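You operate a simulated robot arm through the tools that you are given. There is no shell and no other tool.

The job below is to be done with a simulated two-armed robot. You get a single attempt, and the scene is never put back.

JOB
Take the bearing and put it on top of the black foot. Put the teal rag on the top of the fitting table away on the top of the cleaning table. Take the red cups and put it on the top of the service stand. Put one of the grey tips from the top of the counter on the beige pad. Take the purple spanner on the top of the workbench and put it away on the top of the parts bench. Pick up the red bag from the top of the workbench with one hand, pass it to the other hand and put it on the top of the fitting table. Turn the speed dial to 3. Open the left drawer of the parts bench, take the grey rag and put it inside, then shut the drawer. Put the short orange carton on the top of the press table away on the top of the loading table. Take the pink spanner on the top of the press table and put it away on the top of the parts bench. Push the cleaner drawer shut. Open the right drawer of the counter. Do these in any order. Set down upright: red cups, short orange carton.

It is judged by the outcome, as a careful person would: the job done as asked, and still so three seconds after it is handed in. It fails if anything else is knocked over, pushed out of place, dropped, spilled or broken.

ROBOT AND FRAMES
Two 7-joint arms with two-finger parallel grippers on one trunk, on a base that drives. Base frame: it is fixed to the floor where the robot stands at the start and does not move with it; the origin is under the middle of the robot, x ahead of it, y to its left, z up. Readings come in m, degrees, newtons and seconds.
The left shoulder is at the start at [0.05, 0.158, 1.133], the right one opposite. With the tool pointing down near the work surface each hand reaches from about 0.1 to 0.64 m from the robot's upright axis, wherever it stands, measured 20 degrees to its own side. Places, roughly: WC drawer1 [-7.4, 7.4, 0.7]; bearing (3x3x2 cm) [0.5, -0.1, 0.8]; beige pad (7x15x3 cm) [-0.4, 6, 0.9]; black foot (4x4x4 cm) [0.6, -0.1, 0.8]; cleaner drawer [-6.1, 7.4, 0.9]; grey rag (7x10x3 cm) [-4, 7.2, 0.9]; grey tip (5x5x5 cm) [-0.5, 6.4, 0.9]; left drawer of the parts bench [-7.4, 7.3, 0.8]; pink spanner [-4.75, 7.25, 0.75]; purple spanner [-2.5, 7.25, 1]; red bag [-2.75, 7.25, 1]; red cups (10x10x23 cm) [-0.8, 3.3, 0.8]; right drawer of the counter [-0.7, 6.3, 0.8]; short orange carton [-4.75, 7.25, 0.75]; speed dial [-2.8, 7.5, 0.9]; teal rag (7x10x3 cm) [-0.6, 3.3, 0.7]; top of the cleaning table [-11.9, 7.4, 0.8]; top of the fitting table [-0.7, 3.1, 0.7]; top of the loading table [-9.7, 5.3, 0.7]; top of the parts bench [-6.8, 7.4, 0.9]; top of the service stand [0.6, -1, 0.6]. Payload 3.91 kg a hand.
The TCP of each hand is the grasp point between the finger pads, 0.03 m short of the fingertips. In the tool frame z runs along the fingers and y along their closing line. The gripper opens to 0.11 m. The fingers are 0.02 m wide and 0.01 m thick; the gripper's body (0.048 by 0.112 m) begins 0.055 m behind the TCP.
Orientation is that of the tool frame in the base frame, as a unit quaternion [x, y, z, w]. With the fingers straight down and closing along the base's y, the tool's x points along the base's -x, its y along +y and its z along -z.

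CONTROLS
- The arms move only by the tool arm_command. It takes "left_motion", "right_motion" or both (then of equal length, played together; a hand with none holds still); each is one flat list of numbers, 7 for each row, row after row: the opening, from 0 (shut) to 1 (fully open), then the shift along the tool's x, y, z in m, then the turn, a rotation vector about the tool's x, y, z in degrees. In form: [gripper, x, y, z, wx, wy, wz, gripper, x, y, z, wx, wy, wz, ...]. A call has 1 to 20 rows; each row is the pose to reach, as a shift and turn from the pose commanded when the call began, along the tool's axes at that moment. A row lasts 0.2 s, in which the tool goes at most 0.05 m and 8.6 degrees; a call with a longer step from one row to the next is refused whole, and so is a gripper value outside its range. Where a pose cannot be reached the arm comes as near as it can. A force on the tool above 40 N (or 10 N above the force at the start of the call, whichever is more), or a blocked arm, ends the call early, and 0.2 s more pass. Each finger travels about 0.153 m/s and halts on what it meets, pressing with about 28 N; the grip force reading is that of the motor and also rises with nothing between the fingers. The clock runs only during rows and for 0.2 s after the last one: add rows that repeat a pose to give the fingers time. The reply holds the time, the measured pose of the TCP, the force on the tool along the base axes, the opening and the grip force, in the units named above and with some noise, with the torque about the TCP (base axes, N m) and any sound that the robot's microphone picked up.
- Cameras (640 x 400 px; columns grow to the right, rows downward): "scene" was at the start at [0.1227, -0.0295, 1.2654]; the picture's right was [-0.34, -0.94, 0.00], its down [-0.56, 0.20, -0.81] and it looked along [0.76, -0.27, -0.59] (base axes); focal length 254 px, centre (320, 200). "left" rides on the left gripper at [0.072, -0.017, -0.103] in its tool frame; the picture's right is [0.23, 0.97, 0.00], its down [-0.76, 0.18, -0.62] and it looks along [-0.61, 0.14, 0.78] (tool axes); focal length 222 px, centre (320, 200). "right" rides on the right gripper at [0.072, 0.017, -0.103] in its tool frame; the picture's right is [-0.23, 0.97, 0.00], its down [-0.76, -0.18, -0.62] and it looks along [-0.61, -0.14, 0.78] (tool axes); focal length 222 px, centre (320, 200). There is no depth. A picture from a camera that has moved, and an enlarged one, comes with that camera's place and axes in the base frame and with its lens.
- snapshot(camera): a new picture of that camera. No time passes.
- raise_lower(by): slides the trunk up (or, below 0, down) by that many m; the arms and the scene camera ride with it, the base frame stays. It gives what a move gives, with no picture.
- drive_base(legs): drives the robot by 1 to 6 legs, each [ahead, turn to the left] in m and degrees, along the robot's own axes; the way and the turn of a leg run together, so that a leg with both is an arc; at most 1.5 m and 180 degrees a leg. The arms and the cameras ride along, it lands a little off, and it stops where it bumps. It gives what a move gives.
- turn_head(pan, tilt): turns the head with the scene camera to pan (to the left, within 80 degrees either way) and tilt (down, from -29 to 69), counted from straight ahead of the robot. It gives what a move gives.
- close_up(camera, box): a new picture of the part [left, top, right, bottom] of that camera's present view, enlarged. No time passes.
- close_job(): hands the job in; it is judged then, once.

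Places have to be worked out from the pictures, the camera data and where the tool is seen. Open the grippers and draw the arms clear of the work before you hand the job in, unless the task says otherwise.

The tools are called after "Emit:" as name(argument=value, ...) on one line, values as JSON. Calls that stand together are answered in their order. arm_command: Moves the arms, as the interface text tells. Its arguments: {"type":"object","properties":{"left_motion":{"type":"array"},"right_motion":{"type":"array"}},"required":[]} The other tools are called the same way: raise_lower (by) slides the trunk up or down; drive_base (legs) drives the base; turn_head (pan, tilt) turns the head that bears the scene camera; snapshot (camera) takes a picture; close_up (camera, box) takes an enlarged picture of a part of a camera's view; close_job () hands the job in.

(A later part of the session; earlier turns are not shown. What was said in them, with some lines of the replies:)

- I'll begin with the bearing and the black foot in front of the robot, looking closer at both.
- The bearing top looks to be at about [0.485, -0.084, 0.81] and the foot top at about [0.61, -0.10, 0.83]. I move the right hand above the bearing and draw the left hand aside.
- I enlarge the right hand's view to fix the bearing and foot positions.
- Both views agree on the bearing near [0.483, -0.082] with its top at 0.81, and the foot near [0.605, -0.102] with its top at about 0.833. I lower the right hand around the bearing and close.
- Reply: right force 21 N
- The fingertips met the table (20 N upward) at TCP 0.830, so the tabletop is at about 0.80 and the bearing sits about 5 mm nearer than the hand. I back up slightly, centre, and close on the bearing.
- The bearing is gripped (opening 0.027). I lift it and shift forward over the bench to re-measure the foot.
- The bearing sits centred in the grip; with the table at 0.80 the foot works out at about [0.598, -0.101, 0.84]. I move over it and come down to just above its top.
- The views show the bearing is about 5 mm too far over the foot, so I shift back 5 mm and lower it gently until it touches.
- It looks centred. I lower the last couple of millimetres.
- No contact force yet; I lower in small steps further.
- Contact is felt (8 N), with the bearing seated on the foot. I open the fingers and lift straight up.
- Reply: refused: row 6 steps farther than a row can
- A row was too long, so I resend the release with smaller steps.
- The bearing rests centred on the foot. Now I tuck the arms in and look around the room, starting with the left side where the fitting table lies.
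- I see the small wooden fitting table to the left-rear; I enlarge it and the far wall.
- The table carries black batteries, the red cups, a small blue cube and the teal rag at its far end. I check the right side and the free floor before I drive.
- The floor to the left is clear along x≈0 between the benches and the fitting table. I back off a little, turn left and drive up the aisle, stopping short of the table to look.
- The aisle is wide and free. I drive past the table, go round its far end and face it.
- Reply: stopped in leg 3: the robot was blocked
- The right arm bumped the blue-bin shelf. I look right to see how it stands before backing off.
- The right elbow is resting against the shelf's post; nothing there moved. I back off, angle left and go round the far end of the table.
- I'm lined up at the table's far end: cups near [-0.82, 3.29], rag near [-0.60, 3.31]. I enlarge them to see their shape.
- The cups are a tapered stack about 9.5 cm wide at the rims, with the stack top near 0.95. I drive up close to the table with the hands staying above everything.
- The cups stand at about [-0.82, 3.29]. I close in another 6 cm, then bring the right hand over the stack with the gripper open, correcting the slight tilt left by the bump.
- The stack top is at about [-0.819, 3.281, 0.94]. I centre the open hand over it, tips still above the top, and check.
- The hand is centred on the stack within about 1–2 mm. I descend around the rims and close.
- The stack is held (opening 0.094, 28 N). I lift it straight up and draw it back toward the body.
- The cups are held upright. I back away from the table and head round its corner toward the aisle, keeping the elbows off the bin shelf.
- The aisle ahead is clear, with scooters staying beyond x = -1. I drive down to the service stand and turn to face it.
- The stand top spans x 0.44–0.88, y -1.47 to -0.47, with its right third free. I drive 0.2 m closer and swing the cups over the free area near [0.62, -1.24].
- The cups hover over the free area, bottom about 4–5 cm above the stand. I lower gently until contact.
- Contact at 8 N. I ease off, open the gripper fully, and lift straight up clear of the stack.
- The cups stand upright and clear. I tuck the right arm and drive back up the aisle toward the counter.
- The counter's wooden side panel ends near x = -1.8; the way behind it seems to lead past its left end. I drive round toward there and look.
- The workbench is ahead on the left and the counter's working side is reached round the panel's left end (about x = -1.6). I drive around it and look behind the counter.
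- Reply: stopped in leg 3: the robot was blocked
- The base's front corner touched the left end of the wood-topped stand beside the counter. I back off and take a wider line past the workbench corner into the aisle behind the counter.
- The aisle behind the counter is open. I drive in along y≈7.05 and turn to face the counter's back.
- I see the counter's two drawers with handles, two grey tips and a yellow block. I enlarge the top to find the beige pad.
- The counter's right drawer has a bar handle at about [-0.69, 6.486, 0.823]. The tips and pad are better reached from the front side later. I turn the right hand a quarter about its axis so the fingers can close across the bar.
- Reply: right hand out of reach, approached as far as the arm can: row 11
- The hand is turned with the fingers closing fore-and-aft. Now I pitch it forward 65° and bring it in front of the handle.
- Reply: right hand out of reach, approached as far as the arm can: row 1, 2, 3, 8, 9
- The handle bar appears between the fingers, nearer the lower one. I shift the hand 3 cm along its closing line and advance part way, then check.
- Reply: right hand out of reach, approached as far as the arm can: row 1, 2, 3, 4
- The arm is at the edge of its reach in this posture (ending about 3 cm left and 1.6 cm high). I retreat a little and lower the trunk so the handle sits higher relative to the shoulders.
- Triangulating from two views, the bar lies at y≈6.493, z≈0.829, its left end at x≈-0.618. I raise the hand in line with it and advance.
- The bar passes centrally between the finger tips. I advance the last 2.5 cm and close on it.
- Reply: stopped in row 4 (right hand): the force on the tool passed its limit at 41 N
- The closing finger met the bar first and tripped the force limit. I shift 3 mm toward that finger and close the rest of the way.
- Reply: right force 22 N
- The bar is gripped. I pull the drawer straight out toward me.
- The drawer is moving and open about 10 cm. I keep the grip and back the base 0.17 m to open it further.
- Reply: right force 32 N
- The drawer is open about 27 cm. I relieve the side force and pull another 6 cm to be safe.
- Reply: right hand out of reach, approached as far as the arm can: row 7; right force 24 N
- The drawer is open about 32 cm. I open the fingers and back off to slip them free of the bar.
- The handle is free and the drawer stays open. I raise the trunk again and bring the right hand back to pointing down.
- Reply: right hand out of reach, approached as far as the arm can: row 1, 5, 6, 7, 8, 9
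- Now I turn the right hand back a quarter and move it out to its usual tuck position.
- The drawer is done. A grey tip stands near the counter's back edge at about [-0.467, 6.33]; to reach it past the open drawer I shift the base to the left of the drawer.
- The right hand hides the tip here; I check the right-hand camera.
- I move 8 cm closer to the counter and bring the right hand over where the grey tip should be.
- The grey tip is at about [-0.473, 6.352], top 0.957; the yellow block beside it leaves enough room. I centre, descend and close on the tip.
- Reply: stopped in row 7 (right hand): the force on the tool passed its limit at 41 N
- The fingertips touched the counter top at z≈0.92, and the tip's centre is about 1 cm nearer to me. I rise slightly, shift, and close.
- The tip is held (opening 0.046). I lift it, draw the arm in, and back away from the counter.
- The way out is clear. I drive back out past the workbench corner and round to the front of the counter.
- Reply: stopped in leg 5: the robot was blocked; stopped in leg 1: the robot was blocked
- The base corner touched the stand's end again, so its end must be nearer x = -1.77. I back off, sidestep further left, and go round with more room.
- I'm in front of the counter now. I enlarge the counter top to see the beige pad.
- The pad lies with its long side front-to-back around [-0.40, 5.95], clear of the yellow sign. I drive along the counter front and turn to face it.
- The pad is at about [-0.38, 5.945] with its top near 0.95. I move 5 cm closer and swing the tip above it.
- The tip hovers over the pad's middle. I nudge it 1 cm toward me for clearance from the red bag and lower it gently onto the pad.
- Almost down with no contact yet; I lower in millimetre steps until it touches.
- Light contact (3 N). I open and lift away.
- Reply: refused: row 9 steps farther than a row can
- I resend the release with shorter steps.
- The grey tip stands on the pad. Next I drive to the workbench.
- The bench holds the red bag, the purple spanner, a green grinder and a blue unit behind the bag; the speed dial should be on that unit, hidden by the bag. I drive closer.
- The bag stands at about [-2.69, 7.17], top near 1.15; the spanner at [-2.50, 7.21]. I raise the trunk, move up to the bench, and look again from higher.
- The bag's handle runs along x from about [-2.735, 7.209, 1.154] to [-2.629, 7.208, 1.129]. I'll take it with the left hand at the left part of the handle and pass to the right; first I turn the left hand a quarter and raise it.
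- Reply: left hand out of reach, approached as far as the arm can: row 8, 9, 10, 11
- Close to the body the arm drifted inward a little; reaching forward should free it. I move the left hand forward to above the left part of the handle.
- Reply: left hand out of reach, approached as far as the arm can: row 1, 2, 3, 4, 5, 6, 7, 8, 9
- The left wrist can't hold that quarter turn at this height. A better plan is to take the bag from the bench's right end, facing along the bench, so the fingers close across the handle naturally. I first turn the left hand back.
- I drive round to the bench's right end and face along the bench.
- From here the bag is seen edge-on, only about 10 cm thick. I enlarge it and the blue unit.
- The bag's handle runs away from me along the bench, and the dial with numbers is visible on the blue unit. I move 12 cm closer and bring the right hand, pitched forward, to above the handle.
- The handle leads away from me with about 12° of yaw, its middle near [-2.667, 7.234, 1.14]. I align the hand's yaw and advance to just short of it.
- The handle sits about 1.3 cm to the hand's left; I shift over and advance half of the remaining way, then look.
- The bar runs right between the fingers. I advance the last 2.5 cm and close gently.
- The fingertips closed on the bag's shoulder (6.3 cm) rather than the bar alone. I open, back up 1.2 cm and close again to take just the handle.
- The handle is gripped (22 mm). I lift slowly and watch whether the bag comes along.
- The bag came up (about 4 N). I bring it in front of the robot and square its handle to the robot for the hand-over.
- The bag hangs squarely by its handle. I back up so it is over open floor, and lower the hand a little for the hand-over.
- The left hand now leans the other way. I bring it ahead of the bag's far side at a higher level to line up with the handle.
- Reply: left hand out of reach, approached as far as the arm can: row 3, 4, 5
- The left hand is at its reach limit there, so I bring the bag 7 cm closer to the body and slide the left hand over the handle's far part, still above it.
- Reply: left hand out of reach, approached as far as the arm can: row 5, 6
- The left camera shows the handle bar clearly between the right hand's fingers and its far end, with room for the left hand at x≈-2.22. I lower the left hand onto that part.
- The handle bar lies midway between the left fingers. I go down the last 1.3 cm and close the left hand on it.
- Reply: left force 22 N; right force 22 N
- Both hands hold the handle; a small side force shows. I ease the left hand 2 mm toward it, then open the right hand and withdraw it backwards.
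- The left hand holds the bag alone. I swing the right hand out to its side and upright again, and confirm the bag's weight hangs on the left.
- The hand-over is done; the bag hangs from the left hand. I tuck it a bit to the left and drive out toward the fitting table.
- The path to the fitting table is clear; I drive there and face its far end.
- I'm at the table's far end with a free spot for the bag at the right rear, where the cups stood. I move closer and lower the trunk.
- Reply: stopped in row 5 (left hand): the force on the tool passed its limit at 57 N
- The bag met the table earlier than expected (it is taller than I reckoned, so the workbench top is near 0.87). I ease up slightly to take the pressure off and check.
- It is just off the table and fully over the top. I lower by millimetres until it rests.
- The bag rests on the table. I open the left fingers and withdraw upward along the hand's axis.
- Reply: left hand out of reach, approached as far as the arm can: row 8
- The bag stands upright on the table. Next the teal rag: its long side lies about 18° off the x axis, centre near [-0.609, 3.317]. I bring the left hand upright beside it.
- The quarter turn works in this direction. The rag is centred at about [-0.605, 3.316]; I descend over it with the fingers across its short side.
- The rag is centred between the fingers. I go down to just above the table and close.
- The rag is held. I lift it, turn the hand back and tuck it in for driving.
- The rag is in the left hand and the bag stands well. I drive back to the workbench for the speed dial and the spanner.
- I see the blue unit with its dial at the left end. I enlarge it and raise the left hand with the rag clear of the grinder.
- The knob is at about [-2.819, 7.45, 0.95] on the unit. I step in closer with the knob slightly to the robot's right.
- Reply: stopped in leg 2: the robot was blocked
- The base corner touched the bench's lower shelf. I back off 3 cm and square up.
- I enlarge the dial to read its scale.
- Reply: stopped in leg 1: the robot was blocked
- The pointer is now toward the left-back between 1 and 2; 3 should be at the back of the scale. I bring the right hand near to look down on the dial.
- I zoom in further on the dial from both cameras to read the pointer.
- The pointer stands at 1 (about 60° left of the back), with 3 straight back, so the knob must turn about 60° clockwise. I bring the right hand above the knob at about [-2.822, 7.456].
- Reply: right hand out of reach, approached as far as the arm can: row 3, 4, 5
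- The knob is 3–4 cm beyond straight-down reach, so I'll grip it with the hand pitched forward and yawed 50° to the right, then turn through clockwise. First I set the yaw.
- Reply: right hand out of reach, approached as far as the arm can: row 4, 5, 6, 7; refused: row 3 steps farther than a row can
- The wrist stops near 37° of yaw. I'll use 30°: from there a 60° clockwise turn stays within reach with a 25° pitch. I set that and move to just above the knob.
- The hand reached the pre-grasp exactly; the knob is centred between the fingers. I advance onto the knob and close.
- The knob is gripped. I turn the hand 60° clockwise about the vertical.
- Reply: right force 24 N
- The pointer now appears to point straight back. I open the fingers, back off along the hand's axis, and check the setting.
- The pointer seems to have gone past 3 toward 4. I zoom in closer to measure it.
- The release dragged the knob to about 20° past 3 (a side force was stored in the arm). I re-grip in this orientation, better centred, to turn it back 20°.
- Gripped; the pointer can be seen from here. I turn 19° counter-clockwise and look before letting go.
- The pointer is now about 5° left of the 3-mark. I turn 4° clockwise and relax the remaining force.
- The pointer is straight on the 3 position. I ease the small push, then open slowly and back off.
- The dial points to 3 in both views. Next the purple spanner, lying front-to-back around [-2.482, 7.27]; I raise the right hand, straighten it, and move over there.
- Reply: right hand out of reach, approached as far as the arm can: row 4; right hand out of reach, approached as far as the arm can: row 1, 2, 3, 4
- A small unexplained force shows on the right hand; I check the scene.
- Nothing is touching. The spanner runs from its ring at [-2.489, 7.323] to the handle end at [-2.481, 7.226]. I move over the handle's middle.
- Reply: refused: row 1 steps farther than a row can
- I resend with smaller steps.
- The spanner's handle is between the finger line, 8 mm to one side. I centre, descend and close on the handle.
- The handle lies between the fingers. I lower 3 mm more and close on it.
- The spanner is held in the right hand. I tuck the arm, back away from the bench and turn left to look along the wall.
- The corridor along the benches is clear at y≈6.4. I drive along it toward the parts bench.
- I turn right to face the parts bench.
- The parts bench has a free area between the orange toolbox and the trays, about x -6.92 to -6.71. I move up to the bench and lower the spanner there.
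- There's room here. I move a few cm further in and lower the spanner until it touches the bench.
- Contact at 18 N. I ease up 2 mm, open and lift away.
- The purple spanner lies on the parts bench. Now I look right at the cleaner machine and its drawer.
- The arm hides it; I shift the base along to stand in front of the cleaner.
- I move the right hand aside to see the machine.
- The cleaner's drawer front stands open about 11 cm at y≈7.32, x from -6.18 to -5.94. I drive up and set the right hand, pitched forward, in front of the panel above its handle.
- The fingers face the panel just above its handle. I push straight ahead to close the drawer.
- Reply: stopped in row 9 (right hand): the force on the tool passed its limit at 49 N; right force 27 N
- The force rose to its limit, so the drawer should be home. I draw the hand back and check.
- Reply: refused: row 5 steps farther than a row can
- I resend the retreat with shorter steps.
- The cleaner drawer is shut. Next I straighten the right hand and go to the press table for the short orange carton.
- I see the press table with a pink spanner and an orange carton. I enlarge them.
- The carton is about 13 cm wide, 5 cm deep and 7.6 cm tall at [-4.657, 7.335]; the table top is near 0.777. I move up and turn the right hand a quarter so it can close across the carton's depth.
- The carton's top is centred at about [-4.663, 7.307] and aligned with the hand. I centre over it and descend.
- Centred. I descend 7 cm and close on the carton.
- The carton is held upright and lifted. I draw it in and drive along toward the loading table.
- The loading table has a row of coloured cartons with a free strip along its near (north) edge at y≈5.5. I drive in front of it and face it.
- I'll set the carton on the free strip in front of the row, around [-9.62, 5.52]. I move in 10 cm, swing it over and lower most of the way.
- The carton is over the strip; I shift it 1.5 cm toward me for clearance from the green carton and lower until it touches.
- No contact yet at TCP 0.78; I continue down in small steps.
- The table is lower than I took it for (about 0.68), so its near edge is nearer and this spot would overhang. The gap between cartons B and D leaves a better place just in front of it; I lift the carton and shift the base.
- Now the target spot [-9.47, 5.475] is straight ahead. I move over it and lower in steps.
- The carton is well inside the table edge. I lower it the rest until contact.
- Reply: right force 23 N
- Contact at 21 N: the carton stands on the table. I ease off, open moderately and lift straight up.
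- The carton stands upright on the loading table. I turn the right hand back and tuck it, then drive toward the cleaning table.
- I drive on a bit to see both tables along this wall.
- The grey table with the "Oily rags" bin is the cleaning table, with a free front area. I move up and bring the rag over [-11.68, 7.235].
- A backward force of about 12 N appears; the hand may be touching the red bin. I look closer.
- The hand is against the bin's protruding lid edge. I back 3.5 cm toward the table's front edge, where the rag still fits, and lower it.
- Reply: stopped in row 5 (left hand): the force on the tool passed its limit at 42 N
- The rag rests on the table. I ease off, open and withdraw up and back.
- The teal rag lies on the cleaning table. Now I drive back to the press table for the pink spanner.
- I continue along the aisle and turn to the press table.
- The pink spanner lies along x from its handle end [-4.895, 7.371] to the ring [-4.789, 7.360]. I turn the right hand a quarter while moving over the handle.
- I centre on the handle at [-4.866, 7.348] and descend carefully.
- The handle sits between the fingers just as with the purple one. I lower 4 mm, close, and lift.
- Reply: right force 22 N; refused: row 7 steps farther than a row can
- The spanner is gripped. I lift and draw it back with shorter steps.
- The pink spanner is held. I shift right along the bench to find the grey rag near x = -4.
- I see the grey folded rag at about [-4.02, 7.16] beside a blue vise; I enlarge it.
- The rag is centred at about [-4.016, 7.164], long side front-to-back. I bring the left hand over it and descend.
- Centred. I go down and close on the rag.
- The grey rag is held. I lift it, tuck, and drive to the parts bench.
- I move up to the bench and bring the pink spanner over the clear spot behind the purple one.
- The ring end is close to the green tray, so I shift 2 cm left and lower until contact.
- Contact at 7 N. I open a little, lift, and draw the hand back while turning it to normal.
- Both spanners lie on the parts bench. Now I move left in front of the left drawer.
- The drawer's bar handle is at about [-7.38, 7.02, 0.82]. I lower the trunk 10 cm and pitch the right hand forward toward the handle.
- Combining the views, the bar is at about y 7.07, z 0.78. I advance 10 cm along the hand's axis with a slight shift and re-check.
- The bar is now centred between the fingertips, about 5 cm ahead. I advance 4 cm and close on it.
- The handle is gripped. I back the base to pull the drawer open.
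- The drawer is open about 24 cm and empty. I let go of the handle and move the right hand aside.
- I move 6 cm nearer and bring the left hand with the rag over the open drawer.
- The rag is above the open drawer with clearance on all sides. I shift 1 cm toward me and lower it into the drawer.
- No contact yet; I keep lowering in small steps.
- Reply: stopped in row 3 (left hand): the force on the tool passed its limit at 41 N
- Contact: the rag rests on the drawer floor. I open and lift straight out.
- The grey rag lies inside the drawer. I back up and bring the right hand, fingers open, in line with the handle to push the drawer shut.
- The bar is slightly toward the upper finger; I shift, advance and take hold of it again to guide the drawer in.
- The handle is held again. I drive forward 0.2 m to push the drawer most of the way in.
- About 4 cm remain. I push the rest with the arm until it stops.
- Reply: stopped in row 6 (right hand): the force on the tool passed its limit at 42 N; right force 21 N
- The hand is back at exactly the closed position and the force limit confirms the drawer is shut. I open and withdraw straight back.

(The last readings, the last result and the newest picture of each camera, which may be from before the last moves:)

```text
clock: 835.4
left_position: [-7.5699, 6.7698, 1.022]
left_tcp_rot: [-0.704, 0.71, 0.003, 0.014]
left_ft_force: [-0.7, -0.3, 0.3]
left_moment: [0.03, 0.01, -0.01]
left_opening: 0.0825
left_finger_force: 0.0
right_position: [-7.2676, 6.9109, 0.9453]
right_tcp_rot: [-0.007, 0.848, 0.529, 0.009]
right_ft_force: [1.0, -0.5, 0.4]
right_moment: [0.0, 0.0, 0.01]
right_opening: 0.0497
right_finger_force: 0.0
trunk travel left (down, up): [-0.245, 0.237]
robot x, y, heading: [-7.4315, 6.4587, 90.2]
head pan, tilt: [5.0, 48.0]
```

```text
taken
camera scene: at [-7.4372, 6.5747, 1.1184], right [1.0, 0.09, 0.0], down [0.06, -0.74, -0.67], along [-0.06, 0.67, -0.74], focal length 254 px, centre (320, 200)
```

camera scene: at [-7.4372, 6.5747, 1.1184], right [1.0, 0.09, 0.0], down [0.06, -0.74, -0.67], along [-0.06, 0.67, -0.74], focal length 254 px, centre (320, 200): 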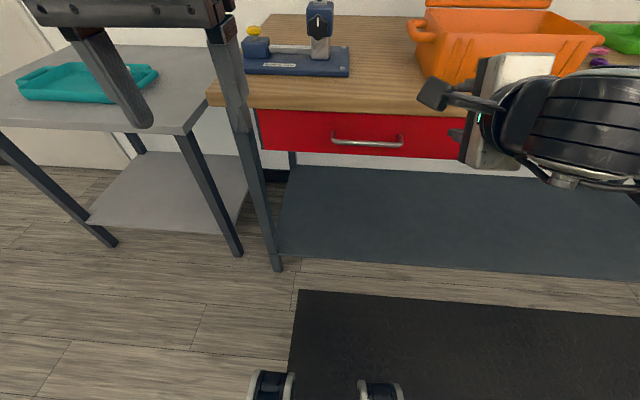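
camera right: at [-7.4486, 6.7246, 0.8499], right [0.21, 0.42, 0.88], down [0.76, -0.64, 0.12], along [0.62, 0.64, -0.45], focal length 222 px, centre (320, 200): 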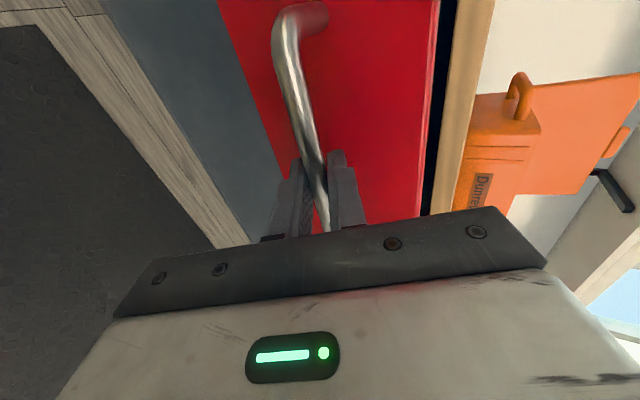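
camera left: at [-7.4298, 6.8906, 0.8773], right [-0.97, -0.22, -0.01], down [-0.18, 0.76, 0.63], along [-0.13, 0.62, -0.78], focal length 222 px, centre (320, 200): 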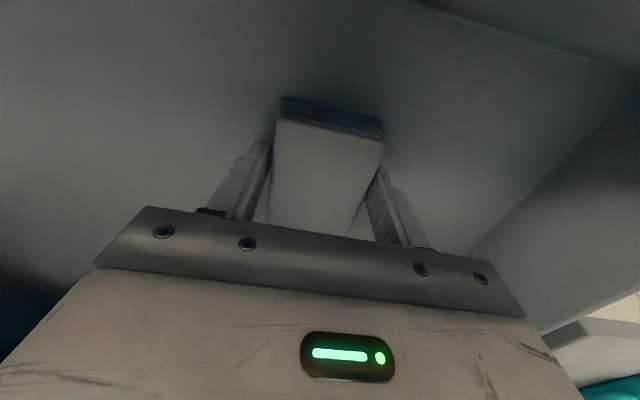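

All parts of the job are done. I back away from the bench, straighten the right hand and open both grippers.

Emit:
drive_base(legs=[[-0.25, 0]])

Emit:
arm_command(right_motion=[0.5, 0, 0.02, -0.02, 8.1, 0, 0, 0.6, 0, 0.035, -0.03, 16.2, 0, 0, 0.7, 0, 0.05, -0.04, 24.3, 0, 0, 0.8, 0, 0.065, -0.05, 32.4, 0, 0, 0.9, -0.01, 0.08, -0.06, 40.5, 0, 0, 1, -0.02, 0.09, -0.07, 48.6, 0, 0, 1, -0.03, 0.1, -0.08, 56.7, 0, 0, 1, -0.04, 0.1, -0.08, 64.8, 0, 0], left_motion=[0.8, 0, 0, -0.01, 0, 0, 0, 0.9, 0, 0, -0.02, 0, 0, 0, 1, 0, 0, -0.03, 0, 0, 0, 1, 0, 0, -0.04, 0, 0, 0, 1, 0, 0, -0.05, 0, 0, 0, 1, 0, 0, -0.05, 0, 0, 0, 1, 0, 0, -0.05, 0, 0, 0, 1, 0, 0, -0.05, 0, 0, 0])

Emit:
turn_head(pan=-25, tilt=28)

Emit:
snapshot(camera="scene")

```text
clock: 837.2
left_position: [-7.5708, 6.5178, 1.0222]
left_tcp_rot: [-0.704, 0.71, 0.003, 0.014]
left_ft_force: [-0.2, -0.2, 0.6]
left_moment: [0.01, -0.01, 0.02]
left_opening: 0.0827
left_finger_force: 0.1
right_position: [-7.268, 6.6596, 0.9445]
right_tcp_rot: [-0.005, 0.848, 0.529, 0.009]
right_ft_force: [0.0, -0.1, -0.3]
right_moment: [0.06, 0.0, 0.03]
right_opening: 0.0495
right_finger_force: 0.1
trunk travel left (down, up): [-0.245, 0.237]
robot x, y, heading: [-7.4292, 6.2053, 89.6]
head pan, tilt: [5.0, 48.0]
```

```text
clock: 839.0
left_position: [-7.571, 6.5174, 1.0718]
left_tcp_rot: [-0.704, 0.71, 0.002, 0.013]
left_ft_force: [-0.4, 0.1, 0.0]
left_moment: [0.02, 0.04, 0.01]
left_opening: 0.1102
left_finger_force: 0.1
right_position: [-7.23, 6.6308, 1.0707]
right_tcp_rot: [0.002, 1.0, -0.008, 0.01]
right_ft_force: [-1.1, -1.0, 0.3]
right_moment: [0.03, 0.0, 0.0]
right_opening: 0.1099
right_finger_force: 0.1
trunk travel left (down, up): [-0.245, 0.237]
robot x, y, heading: [-7.4307, 6.2036, 89.8]
head pan, tilt: [5.0, 48.0]
```

```text
clock: 840.0
left_position: [-7.5705, 6.517, 1.0727]
left_tcp_rot: [-0.704, 0.711, 0.002, 0.013]
left_ft_force: [0.5, -0.4, -0.2]
left_moment: [0.0, 0.01, 0.01]
left_opening: 0.1099
left_finger_force: 0.0
right_position: [-7.23, 6.6302, 1.0704]
right_tcp_rot: [0.001, 1.0, -0.007, 0.011]
right_ft_force: [0.1, -0.6, -0.3]
right_moment: [-0.03, -0.01, 0.02]
right_opening: 0.1097
right_finger_force: 0.1
trunk travel left (down, up): [-0.245, 0.237]
robot x, y, heading: [-7.4306, 6.2058, 89.8]
head pan, tilt: [-25.0, 28.0]
```

```text
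taken
camera scene: at [-7.3924, 6.3279, 1.1483], right [0.91, -0.43, 0.0], down [-0.2, -0.43, -0.88], along [0.38, 0.8, -0.47], focal length 254 px, centre (320, 200)
```

scene: 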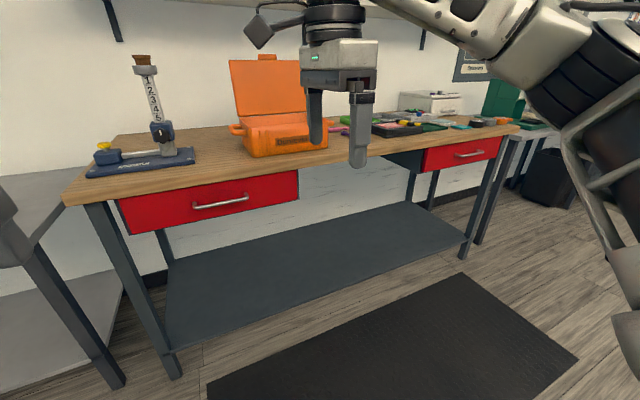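

The drawer is flush and everything seen matches the job; both grippers are open and the arms are clear. I hand the job in.

Emit:
close_job()

```text
The job is handed in.
```

I finished all twelve tasks and handed the job in; I don't have the judge's result.

| Task | Where it ended up |
|---|---|
| Bearing | centred on top of the black foot |
| Teal rag | on the cleaning table, in front of the oily-rags bin |
| Red cups | upright on the service stand |
| Grey tip | standing on the beige pad |
| Purple and pink spanners | on the parts bench, between the orange toolbox and the trays |
| Red bag | picked up with the right hand, passed to the left, set upright on the fitting table |
| Speed dial | pointing at 3; it slipped past 3 when I first let go, so I turned it back and checked it |
| Grey rag | inside the left drawer of the parts bench, which is shut |
| Short orange carton | upright on the loading table, in front of the gap between cartons B and D |
| Cleaner drawer | pushed shut |
| Right drawer of the counter | open about 32 cm |

A few contacts happened along the way:
- **Shelf and cane stand:** the right elbow touched the blue-bin shelf once. The base touched the wood-topped cane stand by the counter on two passes.
- **Workbench:** the base touched the workbench's lower shelf while I lined up on the dial.
- **Oily-rags bin:** the left hand pressed lightly against its lid.

In the pictures I took, nothing had tipped or moved noticeably. I did not go back to re-check the cane stand or the shelf up close before handing in.
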